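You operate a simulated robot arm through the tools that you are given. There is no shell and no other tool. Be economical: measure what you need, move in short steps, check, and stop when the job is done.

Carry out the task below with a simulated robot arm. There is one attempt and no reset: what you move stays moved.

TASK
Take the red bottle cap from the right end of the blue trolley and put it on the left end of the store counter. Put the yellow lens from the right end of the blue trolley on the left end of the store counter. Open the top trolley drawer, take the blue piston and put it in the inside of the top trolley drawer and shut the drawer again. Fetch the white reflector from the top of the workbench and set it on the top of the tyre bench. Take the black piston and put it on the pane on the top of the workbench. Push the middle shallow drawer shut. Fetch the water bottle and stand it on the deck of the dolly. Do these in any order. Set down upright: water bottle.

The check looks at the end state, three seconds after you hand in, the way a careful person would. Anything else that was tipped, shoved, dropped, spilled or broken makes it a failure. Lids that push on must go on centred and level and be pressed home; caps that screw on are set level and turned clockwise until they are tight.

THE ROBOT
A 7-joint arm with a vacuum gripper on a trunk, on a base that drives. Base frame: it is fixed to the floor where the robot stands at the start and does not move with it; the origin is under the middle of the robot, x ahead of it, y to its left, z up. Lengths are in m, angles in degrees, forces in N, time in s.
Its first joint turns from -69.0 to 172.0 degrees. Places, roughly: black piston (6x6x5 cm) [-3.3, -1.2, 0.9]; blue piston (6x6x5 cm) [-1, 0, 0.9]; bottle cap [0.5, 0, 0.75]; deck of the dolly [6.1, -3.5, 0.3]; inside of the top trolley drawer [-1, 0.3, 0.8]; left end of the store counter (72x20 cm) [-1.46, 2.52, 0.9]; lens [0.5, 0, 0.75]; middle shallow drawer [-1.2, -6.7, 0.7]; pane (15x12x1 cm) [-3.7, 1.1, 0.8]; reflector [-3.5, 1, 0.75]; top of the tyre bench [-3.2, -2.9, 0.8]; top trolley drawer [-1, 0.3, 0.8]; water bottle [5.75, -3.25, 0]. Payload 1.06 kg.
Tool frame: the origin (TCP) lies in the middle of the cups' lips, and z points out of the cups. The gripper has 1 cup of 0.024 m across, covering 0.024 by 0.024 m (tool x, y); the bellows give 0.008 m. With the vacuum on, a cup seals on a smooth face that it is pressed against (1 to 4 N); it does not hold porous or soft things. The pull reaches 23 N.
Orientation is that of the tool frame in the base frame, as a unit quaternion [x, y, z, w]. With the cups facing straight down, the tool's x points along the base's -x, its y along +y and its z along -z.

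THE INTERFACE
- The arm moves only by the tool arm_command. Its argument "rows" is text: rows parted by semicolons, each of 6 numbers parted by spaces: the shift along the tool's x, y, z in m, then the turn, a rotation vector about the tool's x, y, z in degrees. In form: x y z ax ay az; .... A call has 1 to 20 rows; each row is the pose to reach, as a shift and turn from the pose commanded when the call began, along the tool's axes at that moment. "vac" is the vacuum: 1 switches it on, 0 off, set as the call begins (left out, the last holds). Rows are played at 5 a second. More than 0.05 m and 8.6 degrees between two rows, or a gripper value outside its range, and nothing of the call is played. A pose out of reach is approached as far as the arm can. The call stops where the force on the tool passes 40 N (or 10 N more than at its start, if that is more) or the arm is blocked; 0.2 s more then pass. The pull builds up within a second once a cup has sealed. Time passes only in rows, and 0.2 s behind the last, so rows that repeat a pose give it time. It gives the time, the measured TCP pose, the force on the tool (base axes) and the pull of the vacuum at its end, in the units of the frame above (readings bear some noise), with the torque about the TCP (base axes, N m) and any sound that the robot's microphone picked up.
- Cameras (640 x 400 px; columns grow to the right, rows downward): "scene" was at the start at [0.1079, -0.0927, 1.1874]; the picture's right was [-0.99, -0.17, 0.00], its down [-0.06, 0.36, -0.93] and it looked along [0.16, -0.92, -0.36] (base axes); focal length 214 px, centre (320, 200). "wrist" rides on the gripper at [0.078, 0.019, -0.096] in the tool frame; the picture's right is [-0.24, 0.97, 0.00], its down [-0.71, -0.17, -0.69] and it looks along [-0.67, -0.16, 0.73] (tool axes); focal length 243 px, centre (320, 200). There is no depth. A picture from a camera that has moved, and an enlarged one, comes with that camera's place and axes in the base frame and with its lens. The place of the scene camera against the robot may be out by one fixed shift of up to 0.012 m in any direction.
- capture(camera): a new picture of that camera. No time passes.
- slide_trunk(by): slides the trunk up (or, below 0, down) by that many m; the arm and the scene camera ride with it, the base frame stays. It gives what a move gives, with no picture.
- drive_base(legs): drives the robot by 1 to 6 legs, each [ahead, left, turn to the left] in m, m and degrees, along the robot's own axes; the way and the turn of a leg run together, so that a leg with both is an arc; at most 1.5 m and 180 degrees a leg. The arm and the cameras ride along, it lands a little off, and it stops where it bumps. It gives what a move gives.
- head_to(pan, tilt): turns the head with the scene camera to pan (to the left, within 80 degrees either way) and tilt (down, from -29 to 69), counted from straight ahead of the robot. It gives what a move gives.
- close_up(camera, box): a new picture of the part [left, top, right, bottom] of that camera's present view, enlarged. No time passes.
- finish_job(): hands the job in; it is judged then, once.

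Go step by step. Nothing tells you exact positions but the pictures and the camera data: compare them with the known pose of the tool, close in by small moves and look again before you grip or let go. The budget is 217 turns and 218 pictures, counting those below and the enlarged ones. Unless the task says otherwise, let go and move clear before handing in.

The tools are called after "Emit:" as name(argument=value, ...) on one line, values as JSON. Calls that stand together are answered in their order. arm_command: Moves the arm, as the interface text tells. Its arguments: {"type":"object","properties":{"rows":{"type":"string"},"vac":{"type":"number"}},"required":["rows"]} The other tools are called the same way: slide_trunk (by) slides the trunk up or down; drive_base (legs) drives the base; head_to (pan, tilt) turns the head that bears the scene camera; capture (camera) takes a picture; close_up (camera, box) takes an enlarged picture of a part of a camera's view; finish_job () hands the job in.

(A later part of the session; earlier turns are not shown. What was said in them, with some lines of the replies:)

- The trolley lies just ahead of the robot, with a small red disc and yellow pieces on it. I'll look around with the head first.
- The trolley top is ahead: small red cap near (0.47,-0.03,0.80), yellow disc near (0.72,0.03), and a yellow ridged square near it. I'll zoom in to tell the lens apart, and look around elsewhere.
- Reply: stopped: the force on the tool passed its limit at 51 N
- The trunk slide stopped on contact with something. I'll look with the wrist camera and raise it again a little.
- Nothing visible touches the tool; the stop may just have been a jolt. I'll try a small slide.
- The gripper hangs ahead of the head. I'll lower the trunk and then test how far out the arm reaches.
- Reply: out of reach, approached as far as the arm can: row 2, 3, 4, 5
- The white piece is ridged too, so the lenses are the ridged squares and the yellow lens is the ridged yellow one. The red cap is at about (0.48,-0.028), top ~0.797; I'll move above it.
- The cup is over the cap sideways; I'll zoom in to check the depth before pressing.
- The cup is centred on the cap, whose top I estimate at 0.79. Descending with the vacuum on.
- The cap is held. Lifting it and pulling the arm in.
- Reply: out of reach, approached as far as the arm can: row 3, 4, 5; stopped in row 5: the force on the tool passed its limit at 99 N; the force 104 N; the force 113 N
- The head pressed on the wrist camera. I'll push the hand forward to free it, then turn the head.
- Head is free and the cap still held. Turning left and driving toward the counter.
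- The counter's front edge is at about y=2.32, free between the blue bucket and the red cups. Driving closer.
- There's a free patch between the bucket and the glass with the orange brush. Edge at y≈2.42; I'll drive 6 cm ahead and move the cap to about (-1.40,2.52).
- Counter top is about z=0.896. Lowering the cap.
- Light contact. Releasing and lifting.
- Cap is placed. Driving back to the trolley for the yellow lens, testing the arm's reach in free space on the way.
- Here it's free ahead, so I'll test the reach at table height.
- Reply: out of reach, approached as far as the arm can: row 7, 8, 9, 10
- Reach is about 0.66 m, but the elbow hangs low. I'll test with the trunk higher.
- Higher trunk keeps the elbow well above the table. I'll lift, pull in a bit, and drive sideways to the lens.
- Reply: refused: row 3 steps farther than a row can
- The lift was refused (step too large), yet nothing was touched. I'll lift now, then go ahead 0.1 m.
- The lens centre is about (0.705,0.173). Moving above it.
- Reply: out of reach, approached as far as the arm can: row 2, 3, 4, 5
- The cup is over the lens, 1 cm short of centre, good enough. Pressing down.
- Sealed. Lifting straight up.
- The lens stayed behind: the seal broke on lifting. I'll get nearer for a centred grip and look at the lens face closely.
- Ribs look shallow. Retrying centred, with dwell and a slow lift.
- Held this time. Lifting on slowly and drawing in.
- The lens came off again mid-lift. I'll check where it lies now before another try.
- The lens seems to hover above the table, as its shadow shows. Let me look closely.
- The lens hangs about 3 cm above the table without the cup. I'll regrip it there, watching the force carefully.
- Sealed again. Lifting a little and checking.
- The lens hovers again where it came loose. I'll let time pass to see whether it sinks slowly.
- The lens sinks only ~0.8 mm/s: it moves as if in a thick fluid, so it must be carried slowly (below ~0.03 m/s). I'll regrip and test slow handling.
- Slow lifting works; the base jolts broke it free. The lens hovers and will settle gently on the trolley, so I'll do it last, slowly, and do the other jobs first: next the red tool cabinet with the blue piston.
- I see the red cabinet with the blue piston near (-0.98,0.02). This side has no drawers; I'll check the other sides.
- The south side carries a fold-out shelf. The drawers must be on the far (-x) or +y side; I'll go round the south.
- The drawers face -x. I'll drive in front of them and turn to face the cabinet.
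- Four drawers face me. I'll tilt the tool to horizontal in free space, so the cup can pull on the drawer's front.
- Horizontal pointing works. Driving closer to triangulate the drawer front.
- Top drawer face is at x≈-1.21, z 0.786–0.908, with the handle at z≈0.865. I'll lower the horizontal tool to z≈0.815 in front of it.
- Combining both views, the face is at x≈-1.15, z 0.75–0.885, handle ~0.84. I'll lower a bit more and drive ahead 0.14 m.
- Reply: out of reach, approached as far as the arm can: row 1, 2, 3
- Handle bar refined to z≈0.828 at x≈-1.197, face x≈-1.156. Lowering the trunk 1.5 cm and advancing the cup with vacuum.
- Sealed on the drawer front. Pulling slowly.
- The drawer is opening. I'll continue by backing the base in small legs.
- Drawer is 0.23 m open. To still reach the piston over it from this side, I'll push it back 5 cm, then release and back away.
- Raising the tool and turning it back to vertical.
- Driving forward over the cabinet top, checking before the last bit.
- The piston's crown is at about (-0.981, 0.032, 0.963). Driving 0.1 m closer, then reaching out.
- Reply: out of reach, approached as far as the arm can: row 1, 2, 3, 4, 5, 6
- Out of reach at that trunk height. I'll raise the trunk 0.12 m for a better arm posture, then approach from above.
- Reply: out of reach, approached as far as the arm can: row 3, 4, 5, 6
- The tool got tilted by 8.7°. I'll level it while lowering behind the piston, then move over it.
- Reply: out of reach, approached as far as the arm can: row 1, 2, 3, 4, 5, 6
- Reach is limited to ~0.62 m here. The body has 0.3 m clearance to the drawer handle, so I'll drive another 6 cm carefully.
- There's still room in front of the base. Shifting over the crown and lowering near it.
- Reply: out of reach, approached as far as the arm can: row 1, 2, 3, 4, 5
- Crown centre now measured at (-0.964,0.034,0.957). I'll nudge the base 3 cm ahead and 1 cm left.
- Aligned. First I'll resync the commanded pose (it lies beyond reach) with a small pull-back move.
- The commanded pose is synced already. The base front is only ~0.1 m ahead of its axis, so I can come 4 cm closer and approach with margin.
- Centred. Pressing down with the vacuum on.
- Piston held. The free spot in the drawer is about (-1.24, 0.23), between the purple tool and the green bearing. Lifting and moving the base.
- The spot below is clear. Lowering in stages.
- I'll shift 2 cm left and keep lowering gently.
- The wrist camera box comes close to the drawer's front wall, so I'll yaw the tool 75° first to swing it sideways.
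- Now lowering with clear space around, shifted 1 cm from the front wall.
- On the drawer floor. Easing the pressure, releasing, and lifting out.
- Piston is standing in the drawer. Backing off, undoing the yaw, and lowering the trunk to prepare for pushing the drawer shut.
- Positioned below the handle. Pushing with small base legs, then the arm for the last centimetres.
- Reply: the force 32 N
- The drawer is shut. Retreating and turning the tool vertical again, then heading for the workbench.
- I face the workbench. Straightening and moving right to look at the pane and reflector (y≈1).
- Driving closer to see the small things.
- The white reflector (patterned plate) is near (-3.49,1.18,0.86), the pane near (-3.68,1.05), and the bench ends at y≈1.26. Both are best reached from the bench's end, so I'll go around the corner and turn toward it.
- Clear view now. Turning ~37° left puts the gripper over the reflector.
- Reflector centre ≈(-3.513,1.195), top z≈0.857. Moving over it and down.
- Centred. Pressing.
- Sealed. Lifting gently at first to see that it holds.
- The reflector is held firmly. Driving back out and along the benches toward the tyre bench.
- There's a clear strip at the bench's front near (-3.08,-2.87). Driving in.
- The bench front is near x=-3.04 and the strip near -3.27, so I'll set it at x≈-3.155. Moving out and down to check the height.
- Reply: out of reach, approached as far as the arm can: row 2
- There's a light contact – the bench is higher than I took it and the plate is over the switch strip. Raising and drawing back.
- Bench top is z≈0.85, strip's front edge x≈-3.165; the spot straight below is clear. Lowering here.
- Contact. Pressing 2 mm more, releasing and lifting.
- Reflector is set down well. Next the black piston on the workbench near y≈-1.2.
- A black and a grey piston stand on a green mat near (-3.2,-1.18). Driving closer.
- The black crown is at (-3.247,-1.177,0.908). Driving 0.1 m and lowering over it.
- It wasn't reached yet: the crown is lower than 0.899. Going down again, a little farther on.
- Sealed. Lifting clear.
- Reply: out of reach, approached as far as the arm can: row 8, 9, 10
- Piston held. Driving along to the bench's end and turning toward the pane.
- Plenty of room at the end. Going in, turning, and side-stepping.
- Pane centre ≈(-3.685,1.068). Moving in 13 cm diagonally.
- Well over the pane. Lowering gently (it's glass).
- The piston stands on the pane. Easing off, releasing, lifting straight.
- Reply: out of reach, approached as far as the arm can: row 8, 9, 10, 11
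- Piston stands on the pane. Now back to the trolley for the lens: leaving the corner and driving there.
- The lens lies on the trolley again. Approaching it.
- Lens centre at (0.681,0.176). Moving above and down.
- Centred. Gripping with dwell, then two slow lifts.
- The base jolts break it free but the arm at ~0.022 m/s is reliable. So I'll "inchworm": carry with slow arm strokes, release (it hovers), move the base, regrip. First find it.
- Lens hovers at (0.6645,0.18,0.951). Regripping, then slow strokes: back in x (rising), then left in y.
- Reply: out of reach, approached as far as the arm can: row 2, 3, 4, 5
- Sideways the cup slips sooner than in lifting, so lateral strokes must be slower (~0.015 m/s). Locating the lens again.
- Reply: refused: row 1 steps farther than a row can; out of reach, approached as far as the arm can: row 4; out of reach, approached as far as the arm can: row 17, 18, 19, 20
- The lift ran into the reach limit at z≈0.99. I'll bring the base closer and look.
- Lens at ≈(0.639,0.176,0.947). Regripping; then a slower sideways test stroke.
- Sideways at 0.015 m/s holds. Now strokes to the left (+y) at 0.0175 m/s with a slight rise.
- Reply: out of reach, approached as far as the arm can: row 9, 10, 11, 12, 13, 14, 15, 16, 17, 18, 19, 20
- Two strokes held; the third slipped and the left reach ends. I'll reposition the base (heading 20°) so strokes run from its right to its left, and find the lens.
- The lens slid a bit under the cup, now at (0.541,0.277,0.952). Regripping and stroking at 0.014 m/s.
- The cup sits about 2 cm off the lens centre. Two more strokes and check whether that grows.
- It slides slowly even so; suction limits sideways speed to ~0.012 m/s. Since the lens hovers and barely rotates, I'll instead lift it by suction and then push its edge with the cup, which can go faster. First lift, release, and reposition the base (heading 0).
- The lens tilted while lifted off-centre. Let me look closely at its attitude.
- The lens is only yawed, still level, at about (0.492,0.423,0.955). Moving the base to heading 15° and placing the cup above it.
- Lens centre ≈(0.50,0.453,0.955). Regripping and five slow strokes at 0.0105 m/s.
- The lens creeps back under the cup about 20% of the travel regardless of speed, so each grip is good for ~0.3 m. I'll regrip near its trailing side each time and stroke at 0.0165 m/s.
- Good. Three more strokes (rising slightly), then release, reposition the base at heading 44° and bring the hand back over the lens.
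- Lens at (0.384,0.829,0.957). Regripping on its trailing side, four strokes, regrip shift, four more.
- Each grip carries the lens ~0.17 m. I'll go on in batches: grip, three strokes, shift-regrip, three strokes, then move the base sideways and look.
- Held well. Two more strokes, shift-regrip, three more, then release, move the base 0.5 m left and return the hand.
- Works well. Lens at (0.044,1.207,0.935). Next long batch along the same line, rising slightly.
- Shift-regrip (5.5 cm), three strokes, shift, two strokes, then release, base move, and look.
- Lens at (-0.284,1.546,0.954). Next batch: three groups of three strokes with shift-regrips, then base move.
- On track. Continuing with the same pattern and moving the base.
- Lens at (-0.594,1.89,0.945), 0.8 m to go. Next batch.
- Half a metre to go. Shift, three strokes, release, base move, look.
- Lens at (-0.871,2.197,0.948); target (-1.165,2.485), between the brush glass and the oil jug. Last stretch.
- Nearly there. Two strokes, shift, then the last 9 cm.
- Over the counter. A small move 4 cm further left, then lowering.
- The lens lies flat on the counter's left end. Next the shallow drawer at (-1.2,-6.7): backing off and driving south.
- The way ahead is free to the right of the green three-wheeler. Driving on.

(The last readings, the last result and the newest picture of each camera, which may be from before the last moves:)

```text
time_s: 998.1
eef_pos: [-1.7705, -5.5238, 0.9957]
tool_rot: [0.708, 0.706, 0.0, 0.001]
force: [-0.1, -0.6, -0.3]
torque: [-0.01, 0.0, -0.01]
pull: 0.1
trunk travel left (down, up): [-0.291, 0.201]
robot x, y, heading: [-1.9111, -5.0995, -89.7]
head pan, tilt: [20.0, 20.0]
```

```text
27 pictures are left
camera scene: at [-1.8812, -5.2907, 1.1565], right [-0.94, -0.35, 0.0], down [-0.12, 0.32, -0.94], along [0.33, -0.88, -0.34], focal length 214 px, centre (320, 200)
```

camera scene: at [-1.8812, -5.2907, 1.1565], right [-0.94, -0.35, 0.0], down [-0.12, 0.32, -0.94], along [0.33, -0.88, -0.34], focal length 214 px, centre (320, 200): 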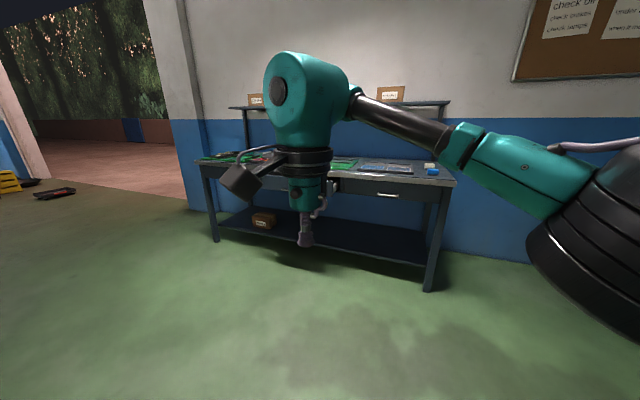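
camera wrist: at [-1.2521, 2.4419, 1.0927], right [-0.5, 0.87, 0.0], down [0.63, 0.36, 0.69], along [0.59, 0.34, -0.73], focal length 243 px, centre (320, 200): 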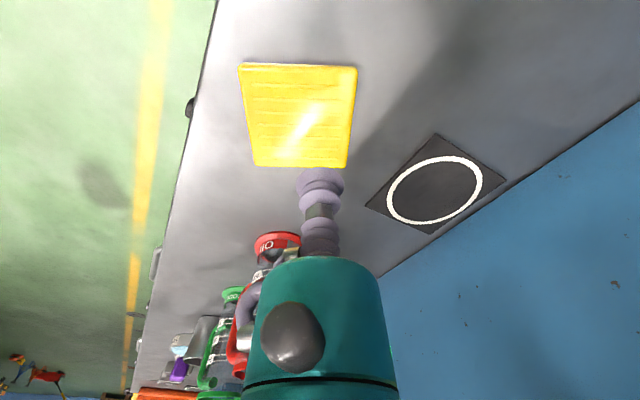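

Bench with shallow drawers ahead. I'll shift left, set the tool horizontal and lower the trunk, then look.

Emit:
drive_base(legs=[[0, 0.7, 0], [0.35, 0, 0]])

Emit:
arm_command(rows="-.02 -.03 0 0 0 0;-.04 -.06 0 0 0 0;-.06 -.1 0 0 0 0;-.08 -.14 0 0 0 0;-.1 -.14 0 0 -8.18 0;-.12 -.14 0 0 -16.36 0;-.14 -.14 0 0 -24.54 0;-.16 -.14 0 0 -32.7 0;-.18 -.14 0 0 -40.9 0;-.2 -.14 0 0 -49.1 0;-.21 -.14 0 0 -57.3 0;-.22 -.14 0 0 -65.4 0;-.22 -.14 0 0 -73.6 0;-.22 -.14 0 0 -81.8 0;-.22 -.14 0 0 -90 0;-.22 -.14 0 0 -90 0")

Emit:
head_to(pan=0, tilt=25)

Emit:
capture(camera="scene")

```text
time_s: 1006.6
eef_pos: [-1.053, -5.8575, 0.9952]
tool_rot: [0.704, 0.71, -0.001, 0.001]
force: [-0.1, -0.3, -1.5]
torque: [0.01, 0.0, 0.02]
pull: 0.0
trunk travel left (down, up): [-0.291, 0.201]
robot x, y, heading: [-1.1964, -5.4336, -89.1]
head pan, tilt: [20.0, 20.0]
```

```text
time_s: 1010.0
eef_pos: [-1.1905, -6.078, 0.9969]
tool_rot: [0.497, 0.501, -0.498, 0.504]
force: [-0.3, -0.5, -0.2]
torque: [0.03, 0.0, -0.02]
pull: 0.2
trunk travel left (down, up): [-0.291, 0.201]
robot x, y, heading: [-1.1972, -5.4356, -89.0]
head pan, tilt: [20.0, 20.0]
```

```text
time_s: 1010.8
eef_pos: [-1.1915, -6.0769, 0.9975]
tool_rot: [0.497, 0.502, -0.498, 0.503]
force: [0.7, 0.4, 0.2]
torque: [0.03, -0.01, 0.01]
pull: 0.0
trunk travel left (down, up): [-0.291, 0.201]
robot x, y, heading: [-1.199, -5.4342, -88.9]
head pan, tilt: [0.0, 25.0]
```

```text
26 pictures are left
camera scene: at [-1.1981, -5.6311, 1.1484], right [-1.0, -0.02, 0.0], down [-0.01, 0.42, -0.91], along [0.02, -0.91, -0.42], focal length 214 px, centre (320, 200)
```

scene: 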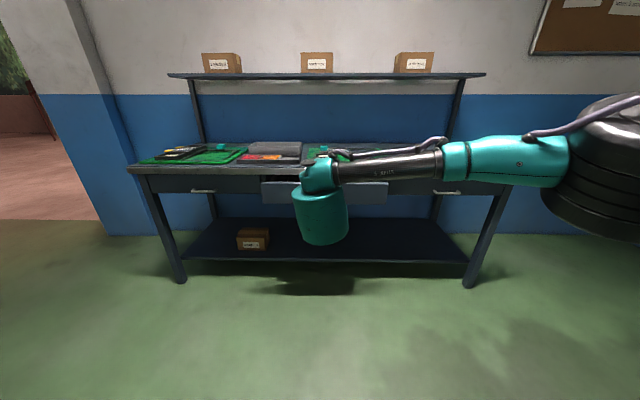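

The middle drawer stands open, panel at about y≈-6.6, z≈0.74. Lowering the horizontal tool to that height, offset 10 cm from the handle, and approaching.

Emit:
slide_trunk(by=-0.1)

Emit:
arm_command(rows=".04 -.025 0 0 0 0;.08 -.05 0 0 0 0;.11 -.08 0 0 0 0;.14 -.1 0 0 0 0;.152 -.1 0 0 0 0;.152 -.1 0 0 0 0")

Emit:
drive_base(legs=[[0.33, 0, 0]])

Emit:
capture(camera="wrist")

Emit:
capture(camera="scene")

```text
time_s: 1012.2
eef_pos: [-1.1915, -6.0789, 0.8958]
tool_rot: [0.497, 0.501, -0.499, 0.503]
force: [-0.6, 0.2, 0.8]
torque: [-0.02, -0.02, 0.0]
pull: 0.0
trunk travel left (down, up): [-0.191, 0.301]
robot x, y, heading: [-1.1967, -5.4348, -89.4]
head pan, tilt: [0.0, 25.0]
```

```text
time_s: 1013.6
eef_pos: [-1.2596, -6.0734, 0.7639]
tool_rot: [0.501, 0.501, -0.499, 0.5]
force: [0.0, -0.7, -0.5]
torque: [0.0, -0.02, 0.03]
pull: 0.0
out of reach, approached as far as the arm can: row 4, 5, 6
trunk travel left (down, up): [-0.191, 0.301]
robot x, y, heading: [-1.196, -5.434, -89.1]
head pan, tilt: [0.0, 25.0]
```

```text
time_s: 1015.8
eef_pos: [-1.2561, -6.4095, 0.764]
tool_rot: [0.501, 0.5, -0.5, 0.499]
force: [-0.5, 0.3, -1.0]
torque: [0.04, 0.01, 0.01]
pull: 0.1
trunk travel left (down, up): [-0.191, 0.301]
robot x, y, heading: [-1.1914, -5.7706, -89.3]
head pan, tilt: [0.0, 25.0]
```

```text
25 pictures are left
camera wrist: at [-1.2362, -6.3129, 0.6871], right [0.97, 0.0, 0.24], down [-0.17, 0.68, 0.71], along [-0.16, -0.73, 0.66], focal length 243 px, centre (320, 200)
```

wrist: 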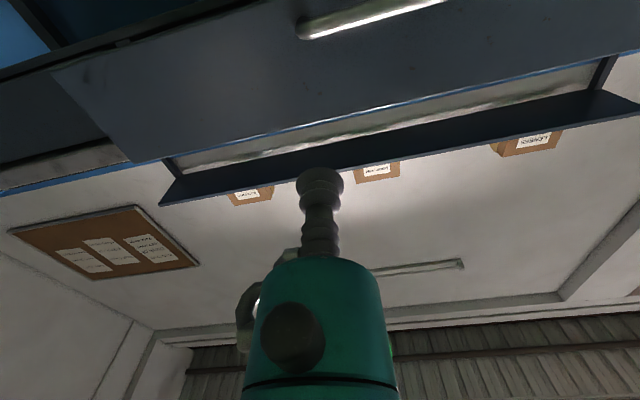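

```text
24 pictures are left
camera scene: at [-1.193, -5.9923, 1.0473], right [-1.0, -0.01, 0.0], down [-0.01, 0.42, -0.91], along [0.01, -0.91, -0.42], focal length 214 px, centre (320, 200)
```

scene: 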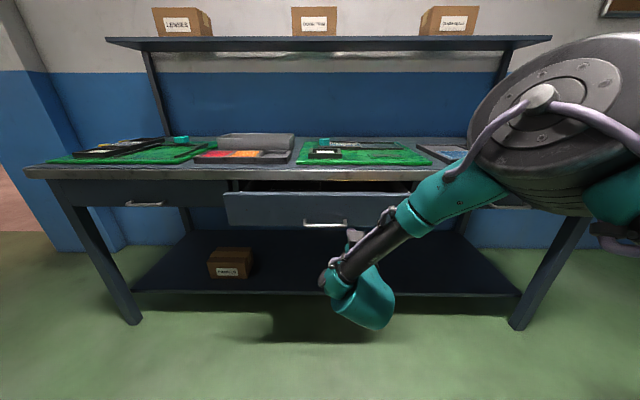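

Panel spans z≈0.70–0.81 with its handle at the bottom edge; my cup at z 0.764 meets it above the handle. Pushing in small steps.

Emit:
drive_base(legs=[[0.03, 0, 0], [0.03, 0, 0], [0.03, 0, 0], [0.03, 0, 0], [0.03, 0, 0], [0.03, 0, 0]])

Emit:
arm_command(rows="0 0 .008 0 0 0;0 0 .016 0 0 0;0 0 .024 0 0 0;0 0 .032 0 0 0;0 0 .04 0 0 0;0 0 .048 0 0 0;0 0 .056 0 0 0;0 0 .064 0 0 0;0 0 .07 0 0 0")

Emit:
capture(camera="scene")

```text
time_s: 1018.8
eef_pos: [-1.2524, -6.5889, 0.7628]
tool_rot: [0.5, 0.501, -0.499, 0.5]
force: [0.9, -1.1, -0.1]
torque: [0.0, -0.02, 0.0]
pull: 0.0
trunk travel left (down, up): [-0.191, 0.301]
robot x, y, heading: [-1.1888, -5.9542, -89.1]
head pan, tilt: [0.0, 25.0]
```

```text
time_s: 1020.8
eef_pos: [-1.2452, -6.658, 0.7671]
tool_rot: [0.505, 0.499, -0.5, 0.496]
force: [1.2, -0.5, -0.3]
torque: [0.03, 0.0, -0.01]
pull: 0.0
out of reach, approached as far as the arm can: row 4, 5, 6, 7, 8, 9
trunk travel left (down, up): [-0.191, 0.301]
robot x, y, heading: [-1.1881, -5.9546, -89.0]
head pan, tilt: [0.0, 25.0]
```

```text
23 pictures are left
camera scene: at [-1.1902, -6.1725, 1.0473], right [-1.0, -0.02, 0.0], down [-0.01, 0.42, -0.91], along [0.01, -0.91, -0.42], focal length 214 px, centre (320, 200)
```

scene: 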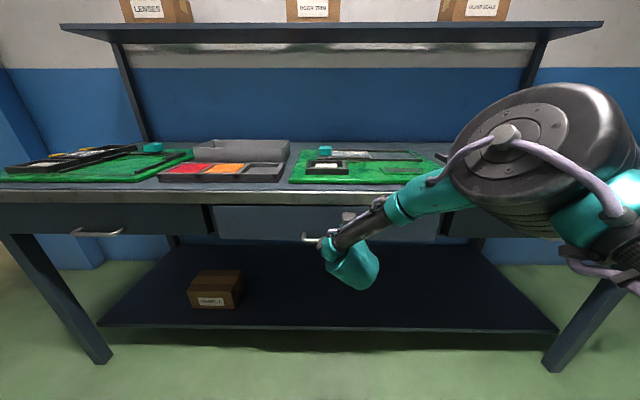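

Nearly closed, no resistance yet. Pushing a little more.

Emit:
drive_base(legs=[[0.02, 0, 0], [0.02, 0, 0]])

Emit:
close_up(camera="scene", box=[160, 170, 480, 270])

```text
time_s: 1022.0
eef_pos: [-1.2451, -6.6867, 0.7693]
tool_rot: [0.506, 0.499, -0.5, 0.495]
force: [-2.8, 23.3, 9.2]
torque: [0.21, -0.04, 0.07]
pull: 0.1
trunk travel left (down, up): [-0.191, 0.301]
robot x, y, heading: [-1.1886, -5.9831, -89.2]
head pan, tilt: [0.0, 25.0]
stopped in leg 2: the force on the tool passed its limit at 77 N (the readings are from after the stop); the commanded pose is now the measured one
```

```text
2.00 times, centred on (320, 220) of scene
camera zoom: at [-1.1902, -6.2024, 1.0478], right [-1.0, -0.01, 0.0], down [-0.01, 0.42, -0.91], along [0.01, -0.91, -0.42], focal length 429 px, centre (320, 160)
```

zoom: 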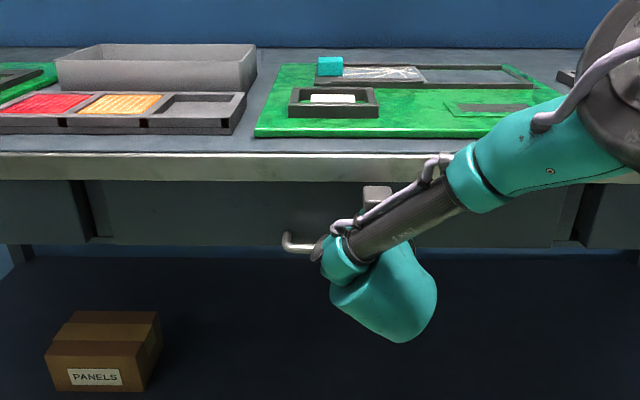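

The drawer is firmly shut. Retreating, putting the tool vertical, and looking east.

Emit:
arm_command(rows="0 0 -.02 0 0 0;0 0 -.06 0 0 0;0 0 -.1 0 0 0;0 0 -.1 0 0 0")

Emit:
drive_base(legs=[[-0.4, 0, 0]])

Emit:
slide_trunk(by=0.1)

Emit:
arm_command(rows="-.045 0 0 0 0 0;-.09 0 0 0 0 0;-.135 0 0 0 0 0;-.16 0 0 0 0 0;-.16 0 -.01 0 8.2 0;-.16 0 -.02 0 16.4 0;-.16 0 -.03 0 24.6 0;-.16 0 -.04 0 32.8 0;-.16 0 -.05 0 41 0;-.16 0 -.06 0 49.2 0;-.16 0 -.07 0 57.4 0;-.16 0 -.08 0 65.6 0;-.16 0 -.09 0 73.8 0;-.16 0 -.1 0 82 0;-.16 0 -.1 0 90 0;-.16 0 -.1 0 90 0")

Emit:
head_to(pan=78, tilt=10)

Emit:
capture(camera="scene")

```text
time_s: 1023.0
eef_pos: [-1.2468, -6.5869, 0.7686]
tool_rot: [0.505, 0.5, -0.5, 0.496]
force: [0.2, 0.8, 0.2]
torque: [0.0, 0.02, -0.02]
pull: 0.1
trunk travel left (down, up): [-0.191, 0.301]
robot x, y, heading: [-1.1913, -5.9793, -89.1]
head pan, tilt: [0.0, 25.0]
```

```text
time_s: 1025.5
eef_pos: [-1.2494, -6.1837, 0.7691]
tool_rot: [0.504, 0.501, -0.499, 0.496]
force: [0.0, -0.2, 0.6]
torque: [-0.03, 0.01, -0.02]
pull: 0.1
trunk travel left (down, up): [-0.191, 0.301]
robot x, y, heading: [-1.1982, -5.581, -89.1]
head pan, tilt: [0.0, 25.0]
```

```text
time_s: 1026.9
eef_pos: [-1.2504, -6.184, 0.8667]
tool_rot: [0.505, 0.5, -0.499, 0.495]
force: [0.0, -0.6, -0.3]
torque: [-0.01, 0.01, -0.01]
pull: 0.1
trunk travel left (down, up): [-0.291, 0.201]
robot x, y, heading: [-1.1959, -5.5766, -88.9]
head pan, tilt: [0.0, 25.0]
```

```text
time_s: 1030.3
eef_pos: [-1.2499, -6.0855, 1.0278]
tool_rot: [0.709, 0.705, 0.005, -0.003]
force: [-0.3, -0.4, -0.8]
torque: [0.02, 0.02, -0.03]
pull: 0.1
trunk travel left (down, up): [-0.291, 0.201]
robot x, y, heading: [-1.1969, -5.576, -88.9]
head pan, tilt: [0.0, 25.0]
```

```text
time_s: 1031.8
eef_pos: [-1.2494, -6.0857, 1.0282]
tool_rot: [0.709, 0.705, 0.004, -0.002]
force: [0.2, -0.2, -0.3]
torque: [-0.01, 0.02, 0.01]
pull: 0.1
trunk travel left (down, up): [-0.291, 0.201]
robot x, y, heading: [-1.1944, -5.5768, -89.0]
head pan, tilt: [78.0, 10.0]
```

```text
21 pictures are left
camera scene: at [-1.1065, -5.6999, 1.1727], right [-0.19, -0.98, 0.0], down [-0.17, 0.03, -0.98], along [0.97, -0.19, -0.17], focal length 214 px, centre (320, 200)
```

scene: 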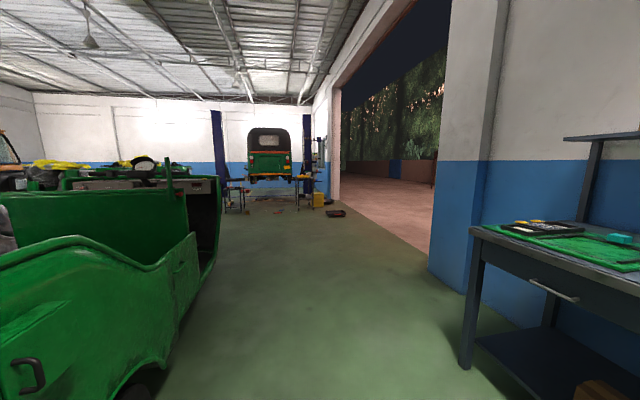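

The lane east past the three-wheeler is clear. Driving along it.

Emit:
drive_base(legs=[[0, 0, 89], [0, -0.12, 0], [1.5, 0, 0], [1.5, 0, 0], [1.5, 0, 0]])

Emit:
head_to(pan=35, tilt=15)

Emit:
capture(camera="scene")

```text
time_s: 1058.3
eef_pos: [3.7903, -5.7445, 1.0284]
tool_rot: [0.02, 1.0, 0.0, -0.004]
force: [-0.1, -0.7, -0.1]
torque: [0.03, 0.02, -0.02]
pull: 0.1
trunk travel left (down, up): [-0.291, 0.201]
robot x, y, heading: [3.2859, -5.6754, -0.8]
head pan, tilt: [78.0, 10.0]
```

```text
time_s: 1059.4
eef_pos: [3.7907, -5.7428, 1.0281]
tool_rot: [0.021, 1.0, 0.001, -0.005]
force: [-0.2, 0.3, -0.4]
torque: [0.02, 0.03, 0.0]
pull: 0.1
trunk travel left (down, up): [-0.291, 0.201]
robot x, y, heading: [3.2858, -5.6733, -0.7]
head pan, tilt: [35.0, 15.0]
```

```text
20 pictures are left
camera scene: at [3.4624, -5.6233, 1.1646], right [0.56, -0.83, 0.0], down [-0.21, -0.15, -0.97], along [0.8, 0.54, -0.26], focal length 214 px, centre (320, 200)
```

scene: 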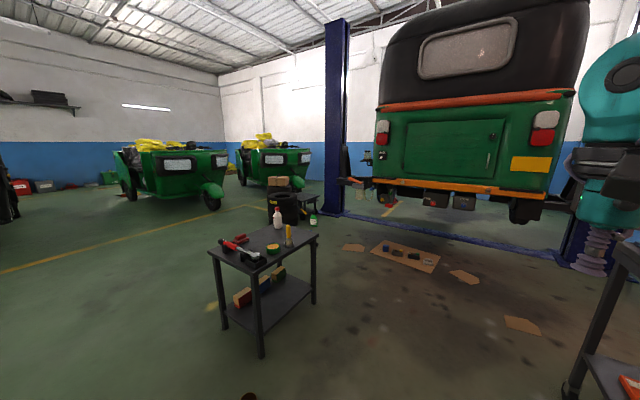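

Emit:
close_up(camera="scene", box=[220, 150, 380, 260])

```text
3.64 times, centred on (300, 205) of scene
camera zoom: at [3.4624, -5.6233, 1.1646], right [0.56, -0.83, 0.0], down [-0.21, -0.15, -0.97], along [0.8, 0.54, -0.26], focal length 780 px, centre (393, 182)
```

zoom: 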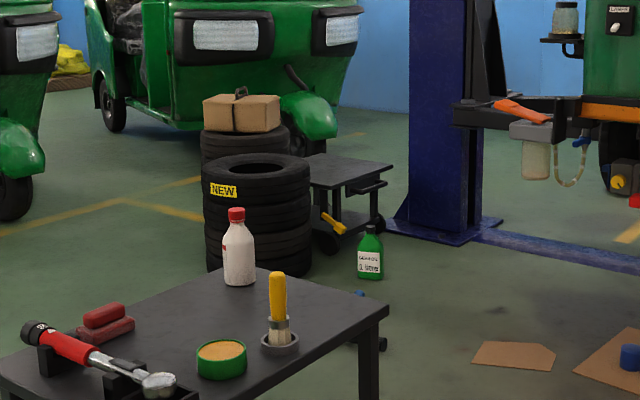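

The dolly is at ≈(6.1,-3.5) behind a tyre stack at (5.6,-3.5); the water bottle must be behind it. Going round by the north-west to see.

Emit:
drive_base(legs=[[0, 1.4, 0.7], [0, 1.1, 0], [1.2, 0, 0]])

Emit:
head_to(pan=0, tilt=30)

Emit:
capture(camera="scene")

```text
time_s: 1087.3
eef_pos: [5.0607, -3.2585, 1.0278]
tool_rot: [0.025, 1.0, 0.001, -0.005]
force: [-0.1, -0.7, 0.5]
torque: [0.0, -0.02, 0.01]
pull: 0.1
trunk travel left (down, up): [-0.291, 0.201]
robot x, y, heading: [4.5557, -3.1824, -1.2]
head pan, tilt: [35.0, 15.0]
```

```text
time_s: 1088.3
eef_pos: [5.0589, -3.2588, 1.0275]
tool_rot: [0.024, 1.0, 0.001, -0.005]
force: [-0.1, 0.6, -0.1]
torque: [0.01, 0.01, 0.0]
pull: 0.0
trunk travel left (down, up): [-0.291, 0.201]
robot x, y, heading: [4.5554, -3.1808, -1.2]
head pan, tilt: [0.0, 30.0]
```

```text
18 pictures are left
camera scene: at [4.7444, -3.1894, 1.1404], right [-0.02, -1.0, 0.0], down [-0.5, 0.01, -0.87], along [0.87, -0.02, -0.5], focal length 214 px, centre (320, 200)
```

scene: 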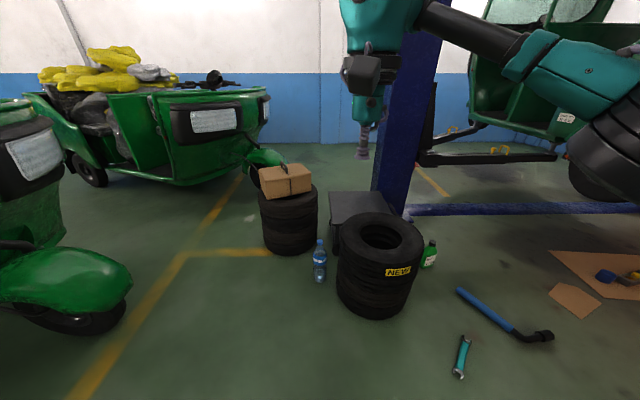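

The water bottle stands at (5.67,-3.21) between two tyre stacks; the dolly deck's near corner is about (5.91,-3.31). I'll take a stance north-west of it, facing about -65°.

Emit:
drive_base(legs=[[0, 0.47, 1.2], [0.85, 0, 0], [0, 0, -65]])

Emit:
head_to(pan=0, tilt=45)

Emit:
capture(camera="scene")

```text
time_s: 1099.9
eef_pos: [5.5647, -3.2133, 1.0286]
tool_rot: [0.551, 0.834, 0.004, -0.003]
force: [0.1, -0.4, 0.2]
torque: [-0.01, -0.04, 0.0]
pull: 0.1
trunk travel left (down, up): [-0.291, 0.201]
robot x, y, heading: [5.4131, -2.7274, -65.4]
head pan, tilt: [0.0, 30.0]
```

```text
time_s: 1100.7
eef_pos: [5.5644, -3.2136, 1.0287]
tool_rot: [0.551, 0.834, 0.004, -0.003]
force: [0.7, -0.3, -0.1]
torque: [0.0, -0.07, 0.01]
pull: 0.0
trunk travel left (down, up): [-0.291, 0.201]
robot x, y, heading: [5.4132, -2.7271, -65.5]
head pan, tilt: [0.0, 45.0]
```

```text
17 pictures are left
camera scene: at [5.4849, -2.8968, 1.1178], right [-0.91, -0.42, 0.0], down [-0.29, 0.64, -0.71], along [0.29, -0.64, -0.71], focal length 214 px, centre (320, 200)
```

scene: 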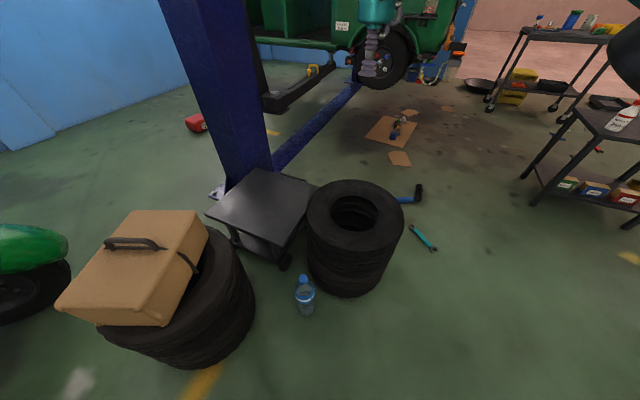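

Bottle at ≈(5.677,-3.197), deck spans x 5.88–6.28, y -3.74…-3.30. Moving over the bottle, lowering the trunk fully, then the arm.

Emit:
arm_command(rows="-.01 .035 0 0 0 0;-.02 .07 0 0 0 0;-.032 .109 0 0 0 0;-.032 .109 0 0 0 0")

Emit:
slide_trunk(by=-0.28)

Emit:
arm_command(rows="0 0 .05 0 0 0;0 0 .1 0 0 0;0 0 .15 0 0 0;0 0 .2 0 0 0;0 0 .25 0 0 0;0 0 .28 0 0 0;0 0 .28 0 0 0")

Emit:
capture(camera="wrist")

Emit:
capture(camera="scene")

```text
time_s: 1101.7
eef_pos: [5.6763, -3.2032, 1.0249]
tool_rot: [0.552, 0.834, 0.003, -0.003]
force: [0.2, -0.3, 0.5]
torque: [-0.02, -0.01, -0.01]
pull: 0.0
trunk travel left (down, up): [-0.291, 0.201]
robot x, y, heading: [5.4112, -2.7273, -65.4]
head pan, tilt: [0.0, 45.0]
```

```text
time_s: 1104.5
eef_pos: [5.6774, -3.2008, 0.749]
tool_rot: [0.551, 0.834, 0.003, -0.003]
force: [0.1, 1.0, 0.6]
torque: [0.01, 0.04, 0.0]
pull: 0.0
trunk travel left (down, up): [-0.011, 0.481]
robot x, y, heading: [5.4082, -2.7228, -65.4]
head pan, tilt: [0.0, 45.0]
```

```text
time_s: 1106.1
eef_pos: [5.6782, -3.1961, 0.4646]
tool_rot: [0.551, 0.835, 0.003, -0.004]
force: [0.0, -0.7, 0.0]
torque: [0.04, -0.04, -0.01]
pull: 0.1
trunk travel left (down, up): [-0.011, 0.481]
robot x, y, heading: [5.4113, -2.7236, -65.4]
head pan, tilt: [0.0, 45.0]
```

```text
16 pictures are left
camera wrist: at [5.665, -3.1165, 0.5632], right [0.99, 0.16, 0.0], down [0.12, -0.72, 0.68], along [0.11, -0.67, -0.73], focal length 243 px, centre (320, 200)
```

wrist: 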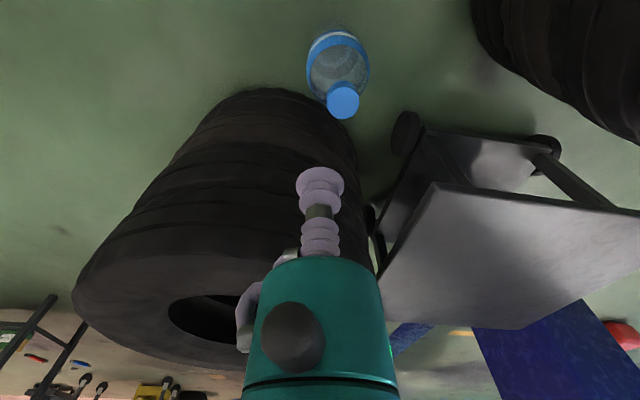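

```text
15 pictures are left
camera scene: at [5.52, -2.9736, 0.8279], right [-0.91, -0.42, 0.0], down [-0.29, 0.64, -0.71], along [0.29, -0.64, -0.71], focal length 214 px, centre (320, 200)
```

scene: 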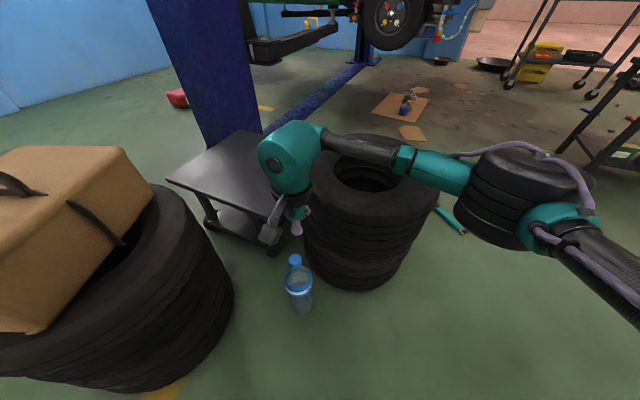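

Cap top triangulates to (5.709,-3.222,0.275). Moving above it to z≈0.31.

Emit:
arm_command(rows="-.018 .008 .03 0 0 0;-.036 .0165 .06 0 0 0;-.036 .0165 .1 0 0 0;-.036 .0165 .135 0 0 0;-.036 .0165 .155 0 0 0;-.036 .0165 .155 0 0 0")

Emit:
close_up(camera="wrist", box=[220, 60, 440, 220])

Emit:
close_up(camera="scene", box=[200, 100, 420, 330])

```text
time_s: 1107.5
eef_pos: [5.7068, -3.224, 0.311]
tool_rot: [0.551, 0.834, 0.003, -0.003]
force: [0.5, -0.3, 1.0]
torque: [-0.02, 0.0, 0.0]
pull: 0.0
trunk travel left (down, up): [-0.011, 0.481]
robot x, y, heading: [5.4119, -2.7262, -65.3]
head pan, tilt: [0.0, 45.0]
```

```text
2.50 times, centred on (330, 140) of wrist
camera zoom: at [5.6929, -3.1453, 0.4089], right [0.99, 0.17, 0.0], down [0.12, -0.72, 0.68], along [0.11, -0.67, -0.73], focal length 606 px, centre (295, 350)
```

zoom: 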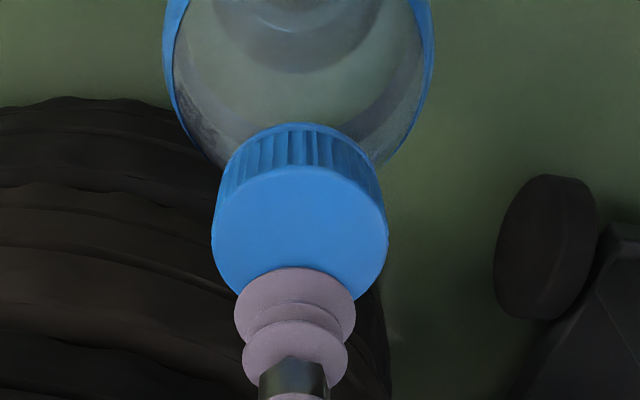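

```text
1.74 times, centred on (310, 215) of scene
camera zoom: at [5.52, -2.9736, 0.8279], right [-0.91, -0.42, 0.0], down [-0.29, 0.64, -0.71], along [0.29, -0.64, -0.71], focal length 373 px, centre (337, 174)
```

zoom: 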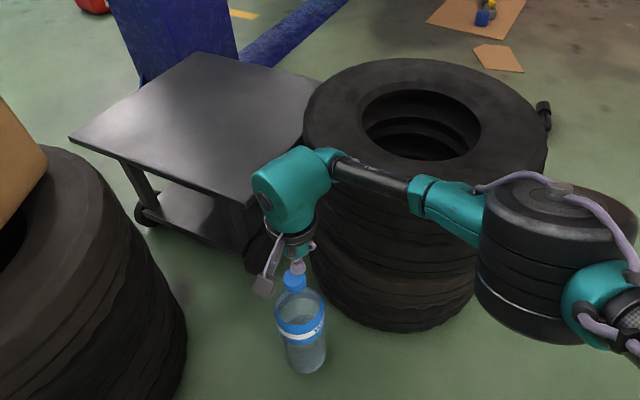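

Centred on the cap. Descending gently with the vacuum on.

Emit:
arm_command(rows="-.002 0 .01 0 0 0;-.002 0 .02 0 0 0;-.002 0 .027 0 0 0;-.002 0 .031 0 0 0;-.002 0 .034 0 0 0;-.002 0 .034 0 0 0;-.002 0 .034 0 0 0", vac=1)

```text
time_s: 1108.2
eef_pos: [5.7097, -3.2287, 0.2998]
tool_rot: [0.552, 0.834, 0.005, 0.002]
force: [-0.5, -0.5, 13.5]
torque: [0.17, 0.0, -0.02]
pull: 0.0
trunk travel left (down, up): [-0.011, 0.481]
robot x, y, heading: [5.4125, -2.7267, -65.4]
head pan, tilt: [0.0, 45.0]
stopped in row 3: the force on the tool passed its limit at 49 N (the readings are from after the stop); the commanded pose is now the measured one
```

Contact at z≈0.30. Let me look before anything else.

Emit:
close_up(camera="wrist", box=[220, 60, 440, 220])

Emit:
arm_command(rows="0 0 0 0 0 0;0 0 0 0 0 0;0 0 0 0 0 0;0 0 0 0 0 0")

```text
2.50 times, centred on (330, 140) of wrist
camera zoom: at [5.6964, -3.1497, 0.3968], right [0.99, 0.16, 0.01], down [0.11, -0.72, 0.68], along [0.12, -0.67, -0.73], focal length 606 px, centre (295, 350)
```

zoom: 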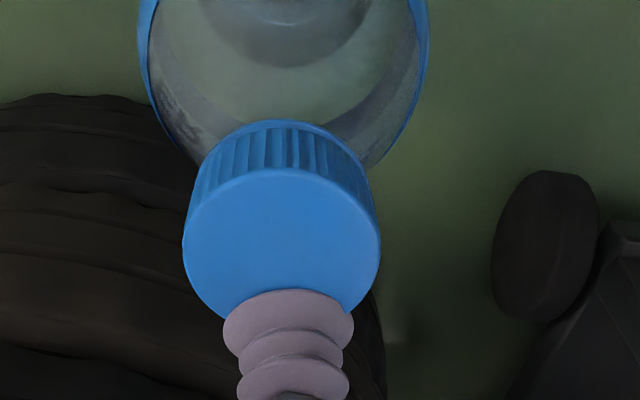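

```text
time_s: 1109.2
eef_pos: [5.7101, -3.229, 0.2995]
tool_rot: [0.552, 0.834, 0.005, 0.002]
force: [3.4, -2.2, 24.3]
torque: [0.26, 0.19, -0.02]
pull: 0.0
trunk travel left (down, up): [-0.011, 0.481]
robot x, y, heading: [5.4135, -2.7277, -65.6]
head pan, tilt: [0.0, 45.0]
```

The cup is on the cap's far edge: the cap top is at 0.30, its centre (5.705,-3.211). Raising, shifting 2 cm back, and retrying.

Emit:
arm_command(rows="0 0 -.01 0 0 0;0 0 -.02 0 0 0;.01 .002 -.02 0 0 0;.019 .003 -.02 0 0 0;.019 .003 -.02 0 0 0", vac=0)

Emit:
close_up(camera="wrist", box=[220, 60, 440, 220])

```text
time_s: 1110.4
eef_pos: [5.7063, -3.2108, 0.3173]
tool_rot: [0.553, 0.833, 0.005, 0.001]
force: [1.0, -0.2, -0.5]
torque: [0.0, -0.02, 0.01]
pull: 0.2
trunk travel left (down, up): [-0.011, 0.481]
robot x, y, heading: [5.4154, -2.7281, -65.5]
head pan, tilt: [0.0, 45.0]
```

```text
2.50 times, centred on (330, 140) of wrist
camera zoom: at [5.6913, -3.1314, 0.4142], right [0.99, 0.16, 0.01], down [0.12, -0.72, 0.68], along [0.11, -0.67, -0.73], focal length 606 px, centre (295, 350)
```

zoom: 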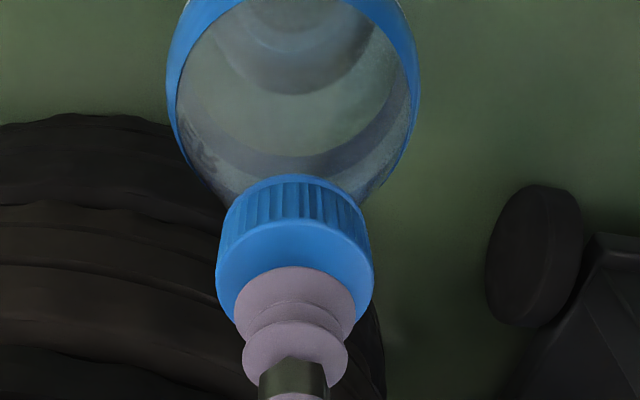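

Emit:
arm_command(rows="-.003 0 .006 0 0 0;-.003 0 .011 0 0 0;-.003 0 .014 0 0 0;-.003 0 .016 0 0 0;-.003 0 .018 0 0 0;-.003 0 .0195 0 0 0;-.003 0 .0195 0 0 0;-.003 0 .0195 0 0 0;-.003 0 .0195 0 0 0", vac=1)

```text
time_s: 1111.8
eef_pos: [5.7072, -3.2132, 0.3022]
tool_rot: [0.552, 0.834, 0.005, 0.003]
force: [-1.8, 0.4, 16.1]
torque: [0.04, 0.08, -0.01]
pull: 23.2
trunk travel left (down, up): [-0.011, 0.481]
robot x, y, heading: [5.4107, -2.7256, -65.6]
head pan, tilt: [0.0, 45.0]
stopped in row 7: the force on the tool passed its limit at 42 N (the readings are from after the stop); the commanded pose is now the measured one
```

Sealed. Lifting the bottle slowly, straight up.

Emit:
arm_command(rows="0 0 -.004 0 0 0;0 0 -.01 0 0 0;0 0 -.02 0 0 0;0 0 -.035 0 0 0;0 0 -.055 0 0 0;0 0 -.08 0 0 0;0 0 -.11 0 0 0;0 0 -.14 0 0 0;0 0 -.17 0 0 0;0 0 -.2 0 0 0;0 0 -.23 0 0 0;0 0 -.26 0 0 0;0 0 -.29 0 0 0;0 0 -.32 0 0 0;0 0 -.35 0 0 0;0 0 -.38 0 0 0;0 0 -.39 0 0 0;0 0 -.39 0 0 0")

Emit:
capture(camera="scene")

```text
time_s: 1115.6
eef_pos: [5.7039, -3.2179, 0.6906]
tool_rot: [0.553, 0.833, 0.006, 0.002]
force: [0.0, -0.1, -10.3]
torque: [-0.02, -0.02, -0.01]
pull: 22.5
trunk travel left (down, up): [-0.011, 0.481]
robot x, y, heading: [5.4165, -2.7284, -65.6]
head pan, tilt: [0.0, 45.0]
```

```text
10 pictures are left
camera scene: at [5.52, -2.9742, 0.8277], right [-0.91, -0.42, 0.0], down [-0.29, 0.64, -0.71], along [0.29, -0.64, -0.71], focal length 214 px, centre (320, 200)
```

scene: 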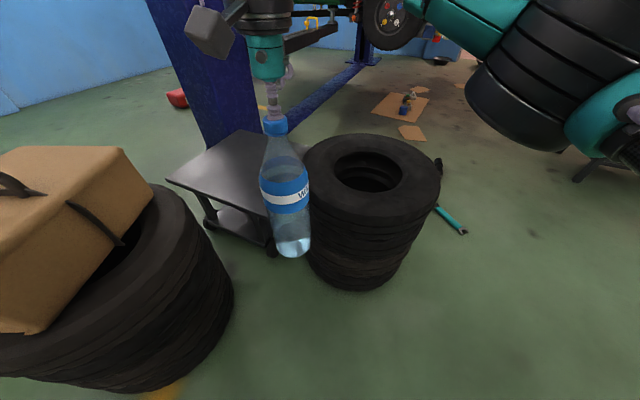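

Held (10 N). Driving gently toward the dolly.

Emit:
drive_base(legs=[[0.06, 0.03, 0], [0.06, 0.03, 0], [0.05, 0.027, 0], [0, 0, 6], [0, 0, 6]])

Emit:
capture(camera="scene")

```text
time_s: 1118.8
eef_pos: [5.9498, -3.2642, 0.6887]
tool_rot: [0.463, 0.886, 0.005, 0.001]
force: [1.3, -0.2, 0.2]
torque: [0.0, 0.03, -0.02]
pull: 0.1
trunk travel left (down, up): [-0.011, 0.481]
robot x, y, heading: [5.5623, -2.8462, -53.6]
head pan, tilt: [0.0, 45.0]
```

```text
9 pictures are left
camera scene: at [5.7182, -3.0636, 0.8279], right [-0.8, -0.59, 0.0], down [-0.42, 0.57, -0.71], along [0.42, -0.57, -0.71], focal length 214 px, centre (320, 200)
```

scene: 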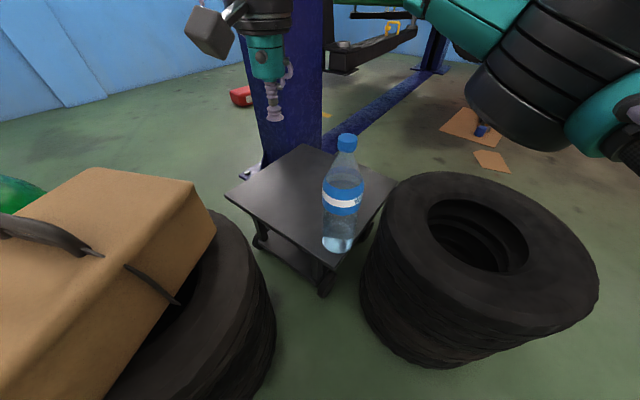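

The seal was lost on the way, but the bottle seems to have come down upright on the deck's edge. Zooming to check.

Emit:
close_up(camera="scene", box=[240, 120, 420, 300])

```text
2.22 times, centred on (330, 210) of scene
camera zoom: at [5.7182, -3.0636, 0.8279], right [-0.8, -0.59, 0.0], down [-0.42, 0.57, -0.71], along [0.42, -0.57, -0.71], focal length 477 px, centre (298, 178)
```

zoom: 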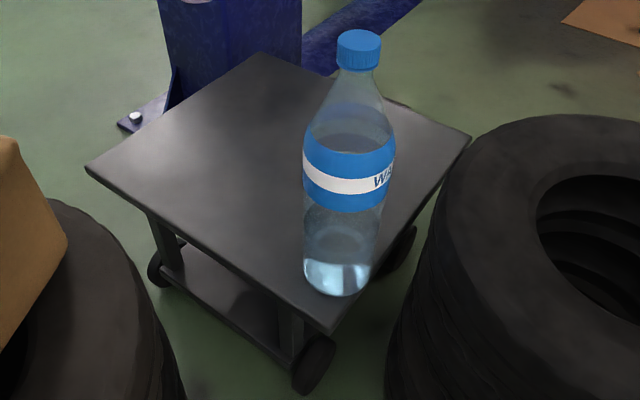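

It stands upright near the deck's corner. I'll let time pass and check that it stays put.

Emit:
arm_command(rows="0 0 -.02 0 0 0;0 0 -.04 0 0 0;0 0 -.04 0 0 0;0 0 -.04 0 0 0;0 0 -.04 0 0 0;0 0 -.04 0 0 0;0 0 -.04 0 0 0;0 0 -.04 0 0 0;0 0 -.04 0 0 0;0 0 -.04 0 0 0;0 0 -.04 0 0 0;0 0 -.04 0 0 0;0 0 -.04 0 0 0;0 0 -.04 0 0 0;0 0 -.04 0 0 0;0 0 -.04 0 0 0;0 0 -.04 0 0 0;0 0 -.04 0 0 0;0 0 -.04 0 0 0;0 0 -.04 0 0 0", vac=0)

Emit:
close_up(camera="scene", box=[240, 120, 420, 300])

```text
time_s: 1123.0
eef_pos: [5.95, -3.2653, 0.7273]
tool_rot: [0.463, 0.886, 0.005, 0.002]
force: [-0.1, -0.2, 0.3]
torque: [-0.02, 0.0, 0.02]
pull: 0.1
trunk travel left (down, up): [-0.011, 0.481]
robot x, y, heading: [5.5617, -2.8448, -53.7]
head pan, tilt: [0.0, 45.0]
```

```text
2.22 times, centred on (330, 210) of scene
camera zoom: at [5.7182, -3.0636, 0.8279], right [-0.8, -0.59, 0.0], down [-0.42, 0.57, -0.71], along [0.42, -0.57, -0.71], focal length 477 px, centre (298, 178)
```

zoom: 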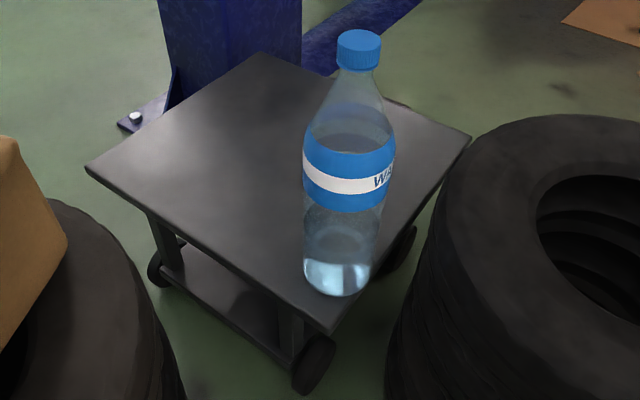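

The bottle stands still on the deck. Raising the arm and backing clear.

Emit:
arm_command(rows="0 0 -.04 0 0 0;0 0 -.08 0 0 0;0 0 -.12 0 0 0;0 0 -.12 0 0 0")

Emit:
drive_base(legs=[[-0.2, 0, 0]])

Emit:
capture(camera="scene")

```text
time_s: 1124.0
eef_pos: [5.9473, -3.2641, 0.821]
tool_rot: [0.464, 0.886, 0.005, 0.003]
force: [-0.7, 1.1, -0.1]
torque: [0.0, 0.04, 0.02]
pull: 0.1
out of reach, approached as far as the arm can: row 3, 4
trunk travel left (down, up): [-0.011, 0.481]
robot x, y, heading: [5.5607, -2.8448, -53.8]
head pan, tilt: [0.0, 45.0]
```

```text
time_s: 1125.6
eef_pos: [5.8257, -3.1009, 0.8202]
tool_rot: [0.466, 0.885, 0.005, 0.003]
force: [1.7, 1.0, -0.1]
torque: [-0.02, -0.01, -0.01]
pull: 0.0
trunk travel left (down, up): [-0.011, 0.481]
robot x, y, heading: [5.44, -2.6787, -53.8]
head pan, tilt: [0.0, 45.0]
```

```text
6 pictures are left
camera scene: at [5.5966, -2.9003, 0.8279], right [-0.81, -0.59, 0.0], down [-0.42, 0.57, -0.71], along [0.42, -0.57, -0.71], focal length 214 px, centre (320, 200)
```

scene: 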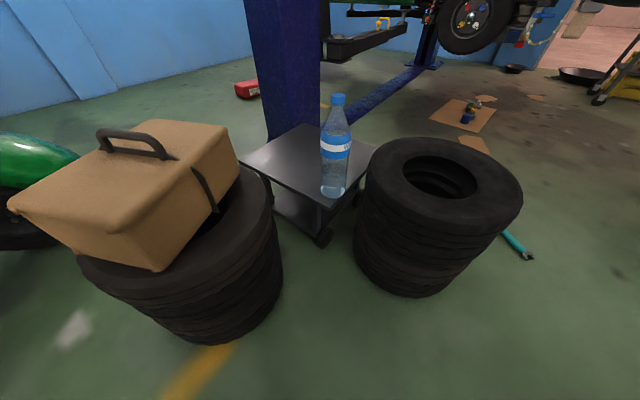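

All seven tasks are in place and the bottle stands upright on the dolly with the robot clear, so I hand in.

Emit:
finish_job()

```text
The job is handed in.
```

All seven tasks are done and the job is handed in. Two of them had slips along the way.

- **Water bottle:** it lost suction on the way to the dolly and dropped a few centimetres onto the deck. It landed upright and stayed still for the four seconds I watched, but it stands close to the deck's edge.
- **Yellow lens:** it lost suction many times while I carried it, hovering and sinking slowly each time. It ended flat on the left end of the store counter. I did not go back to look at it after leaving.
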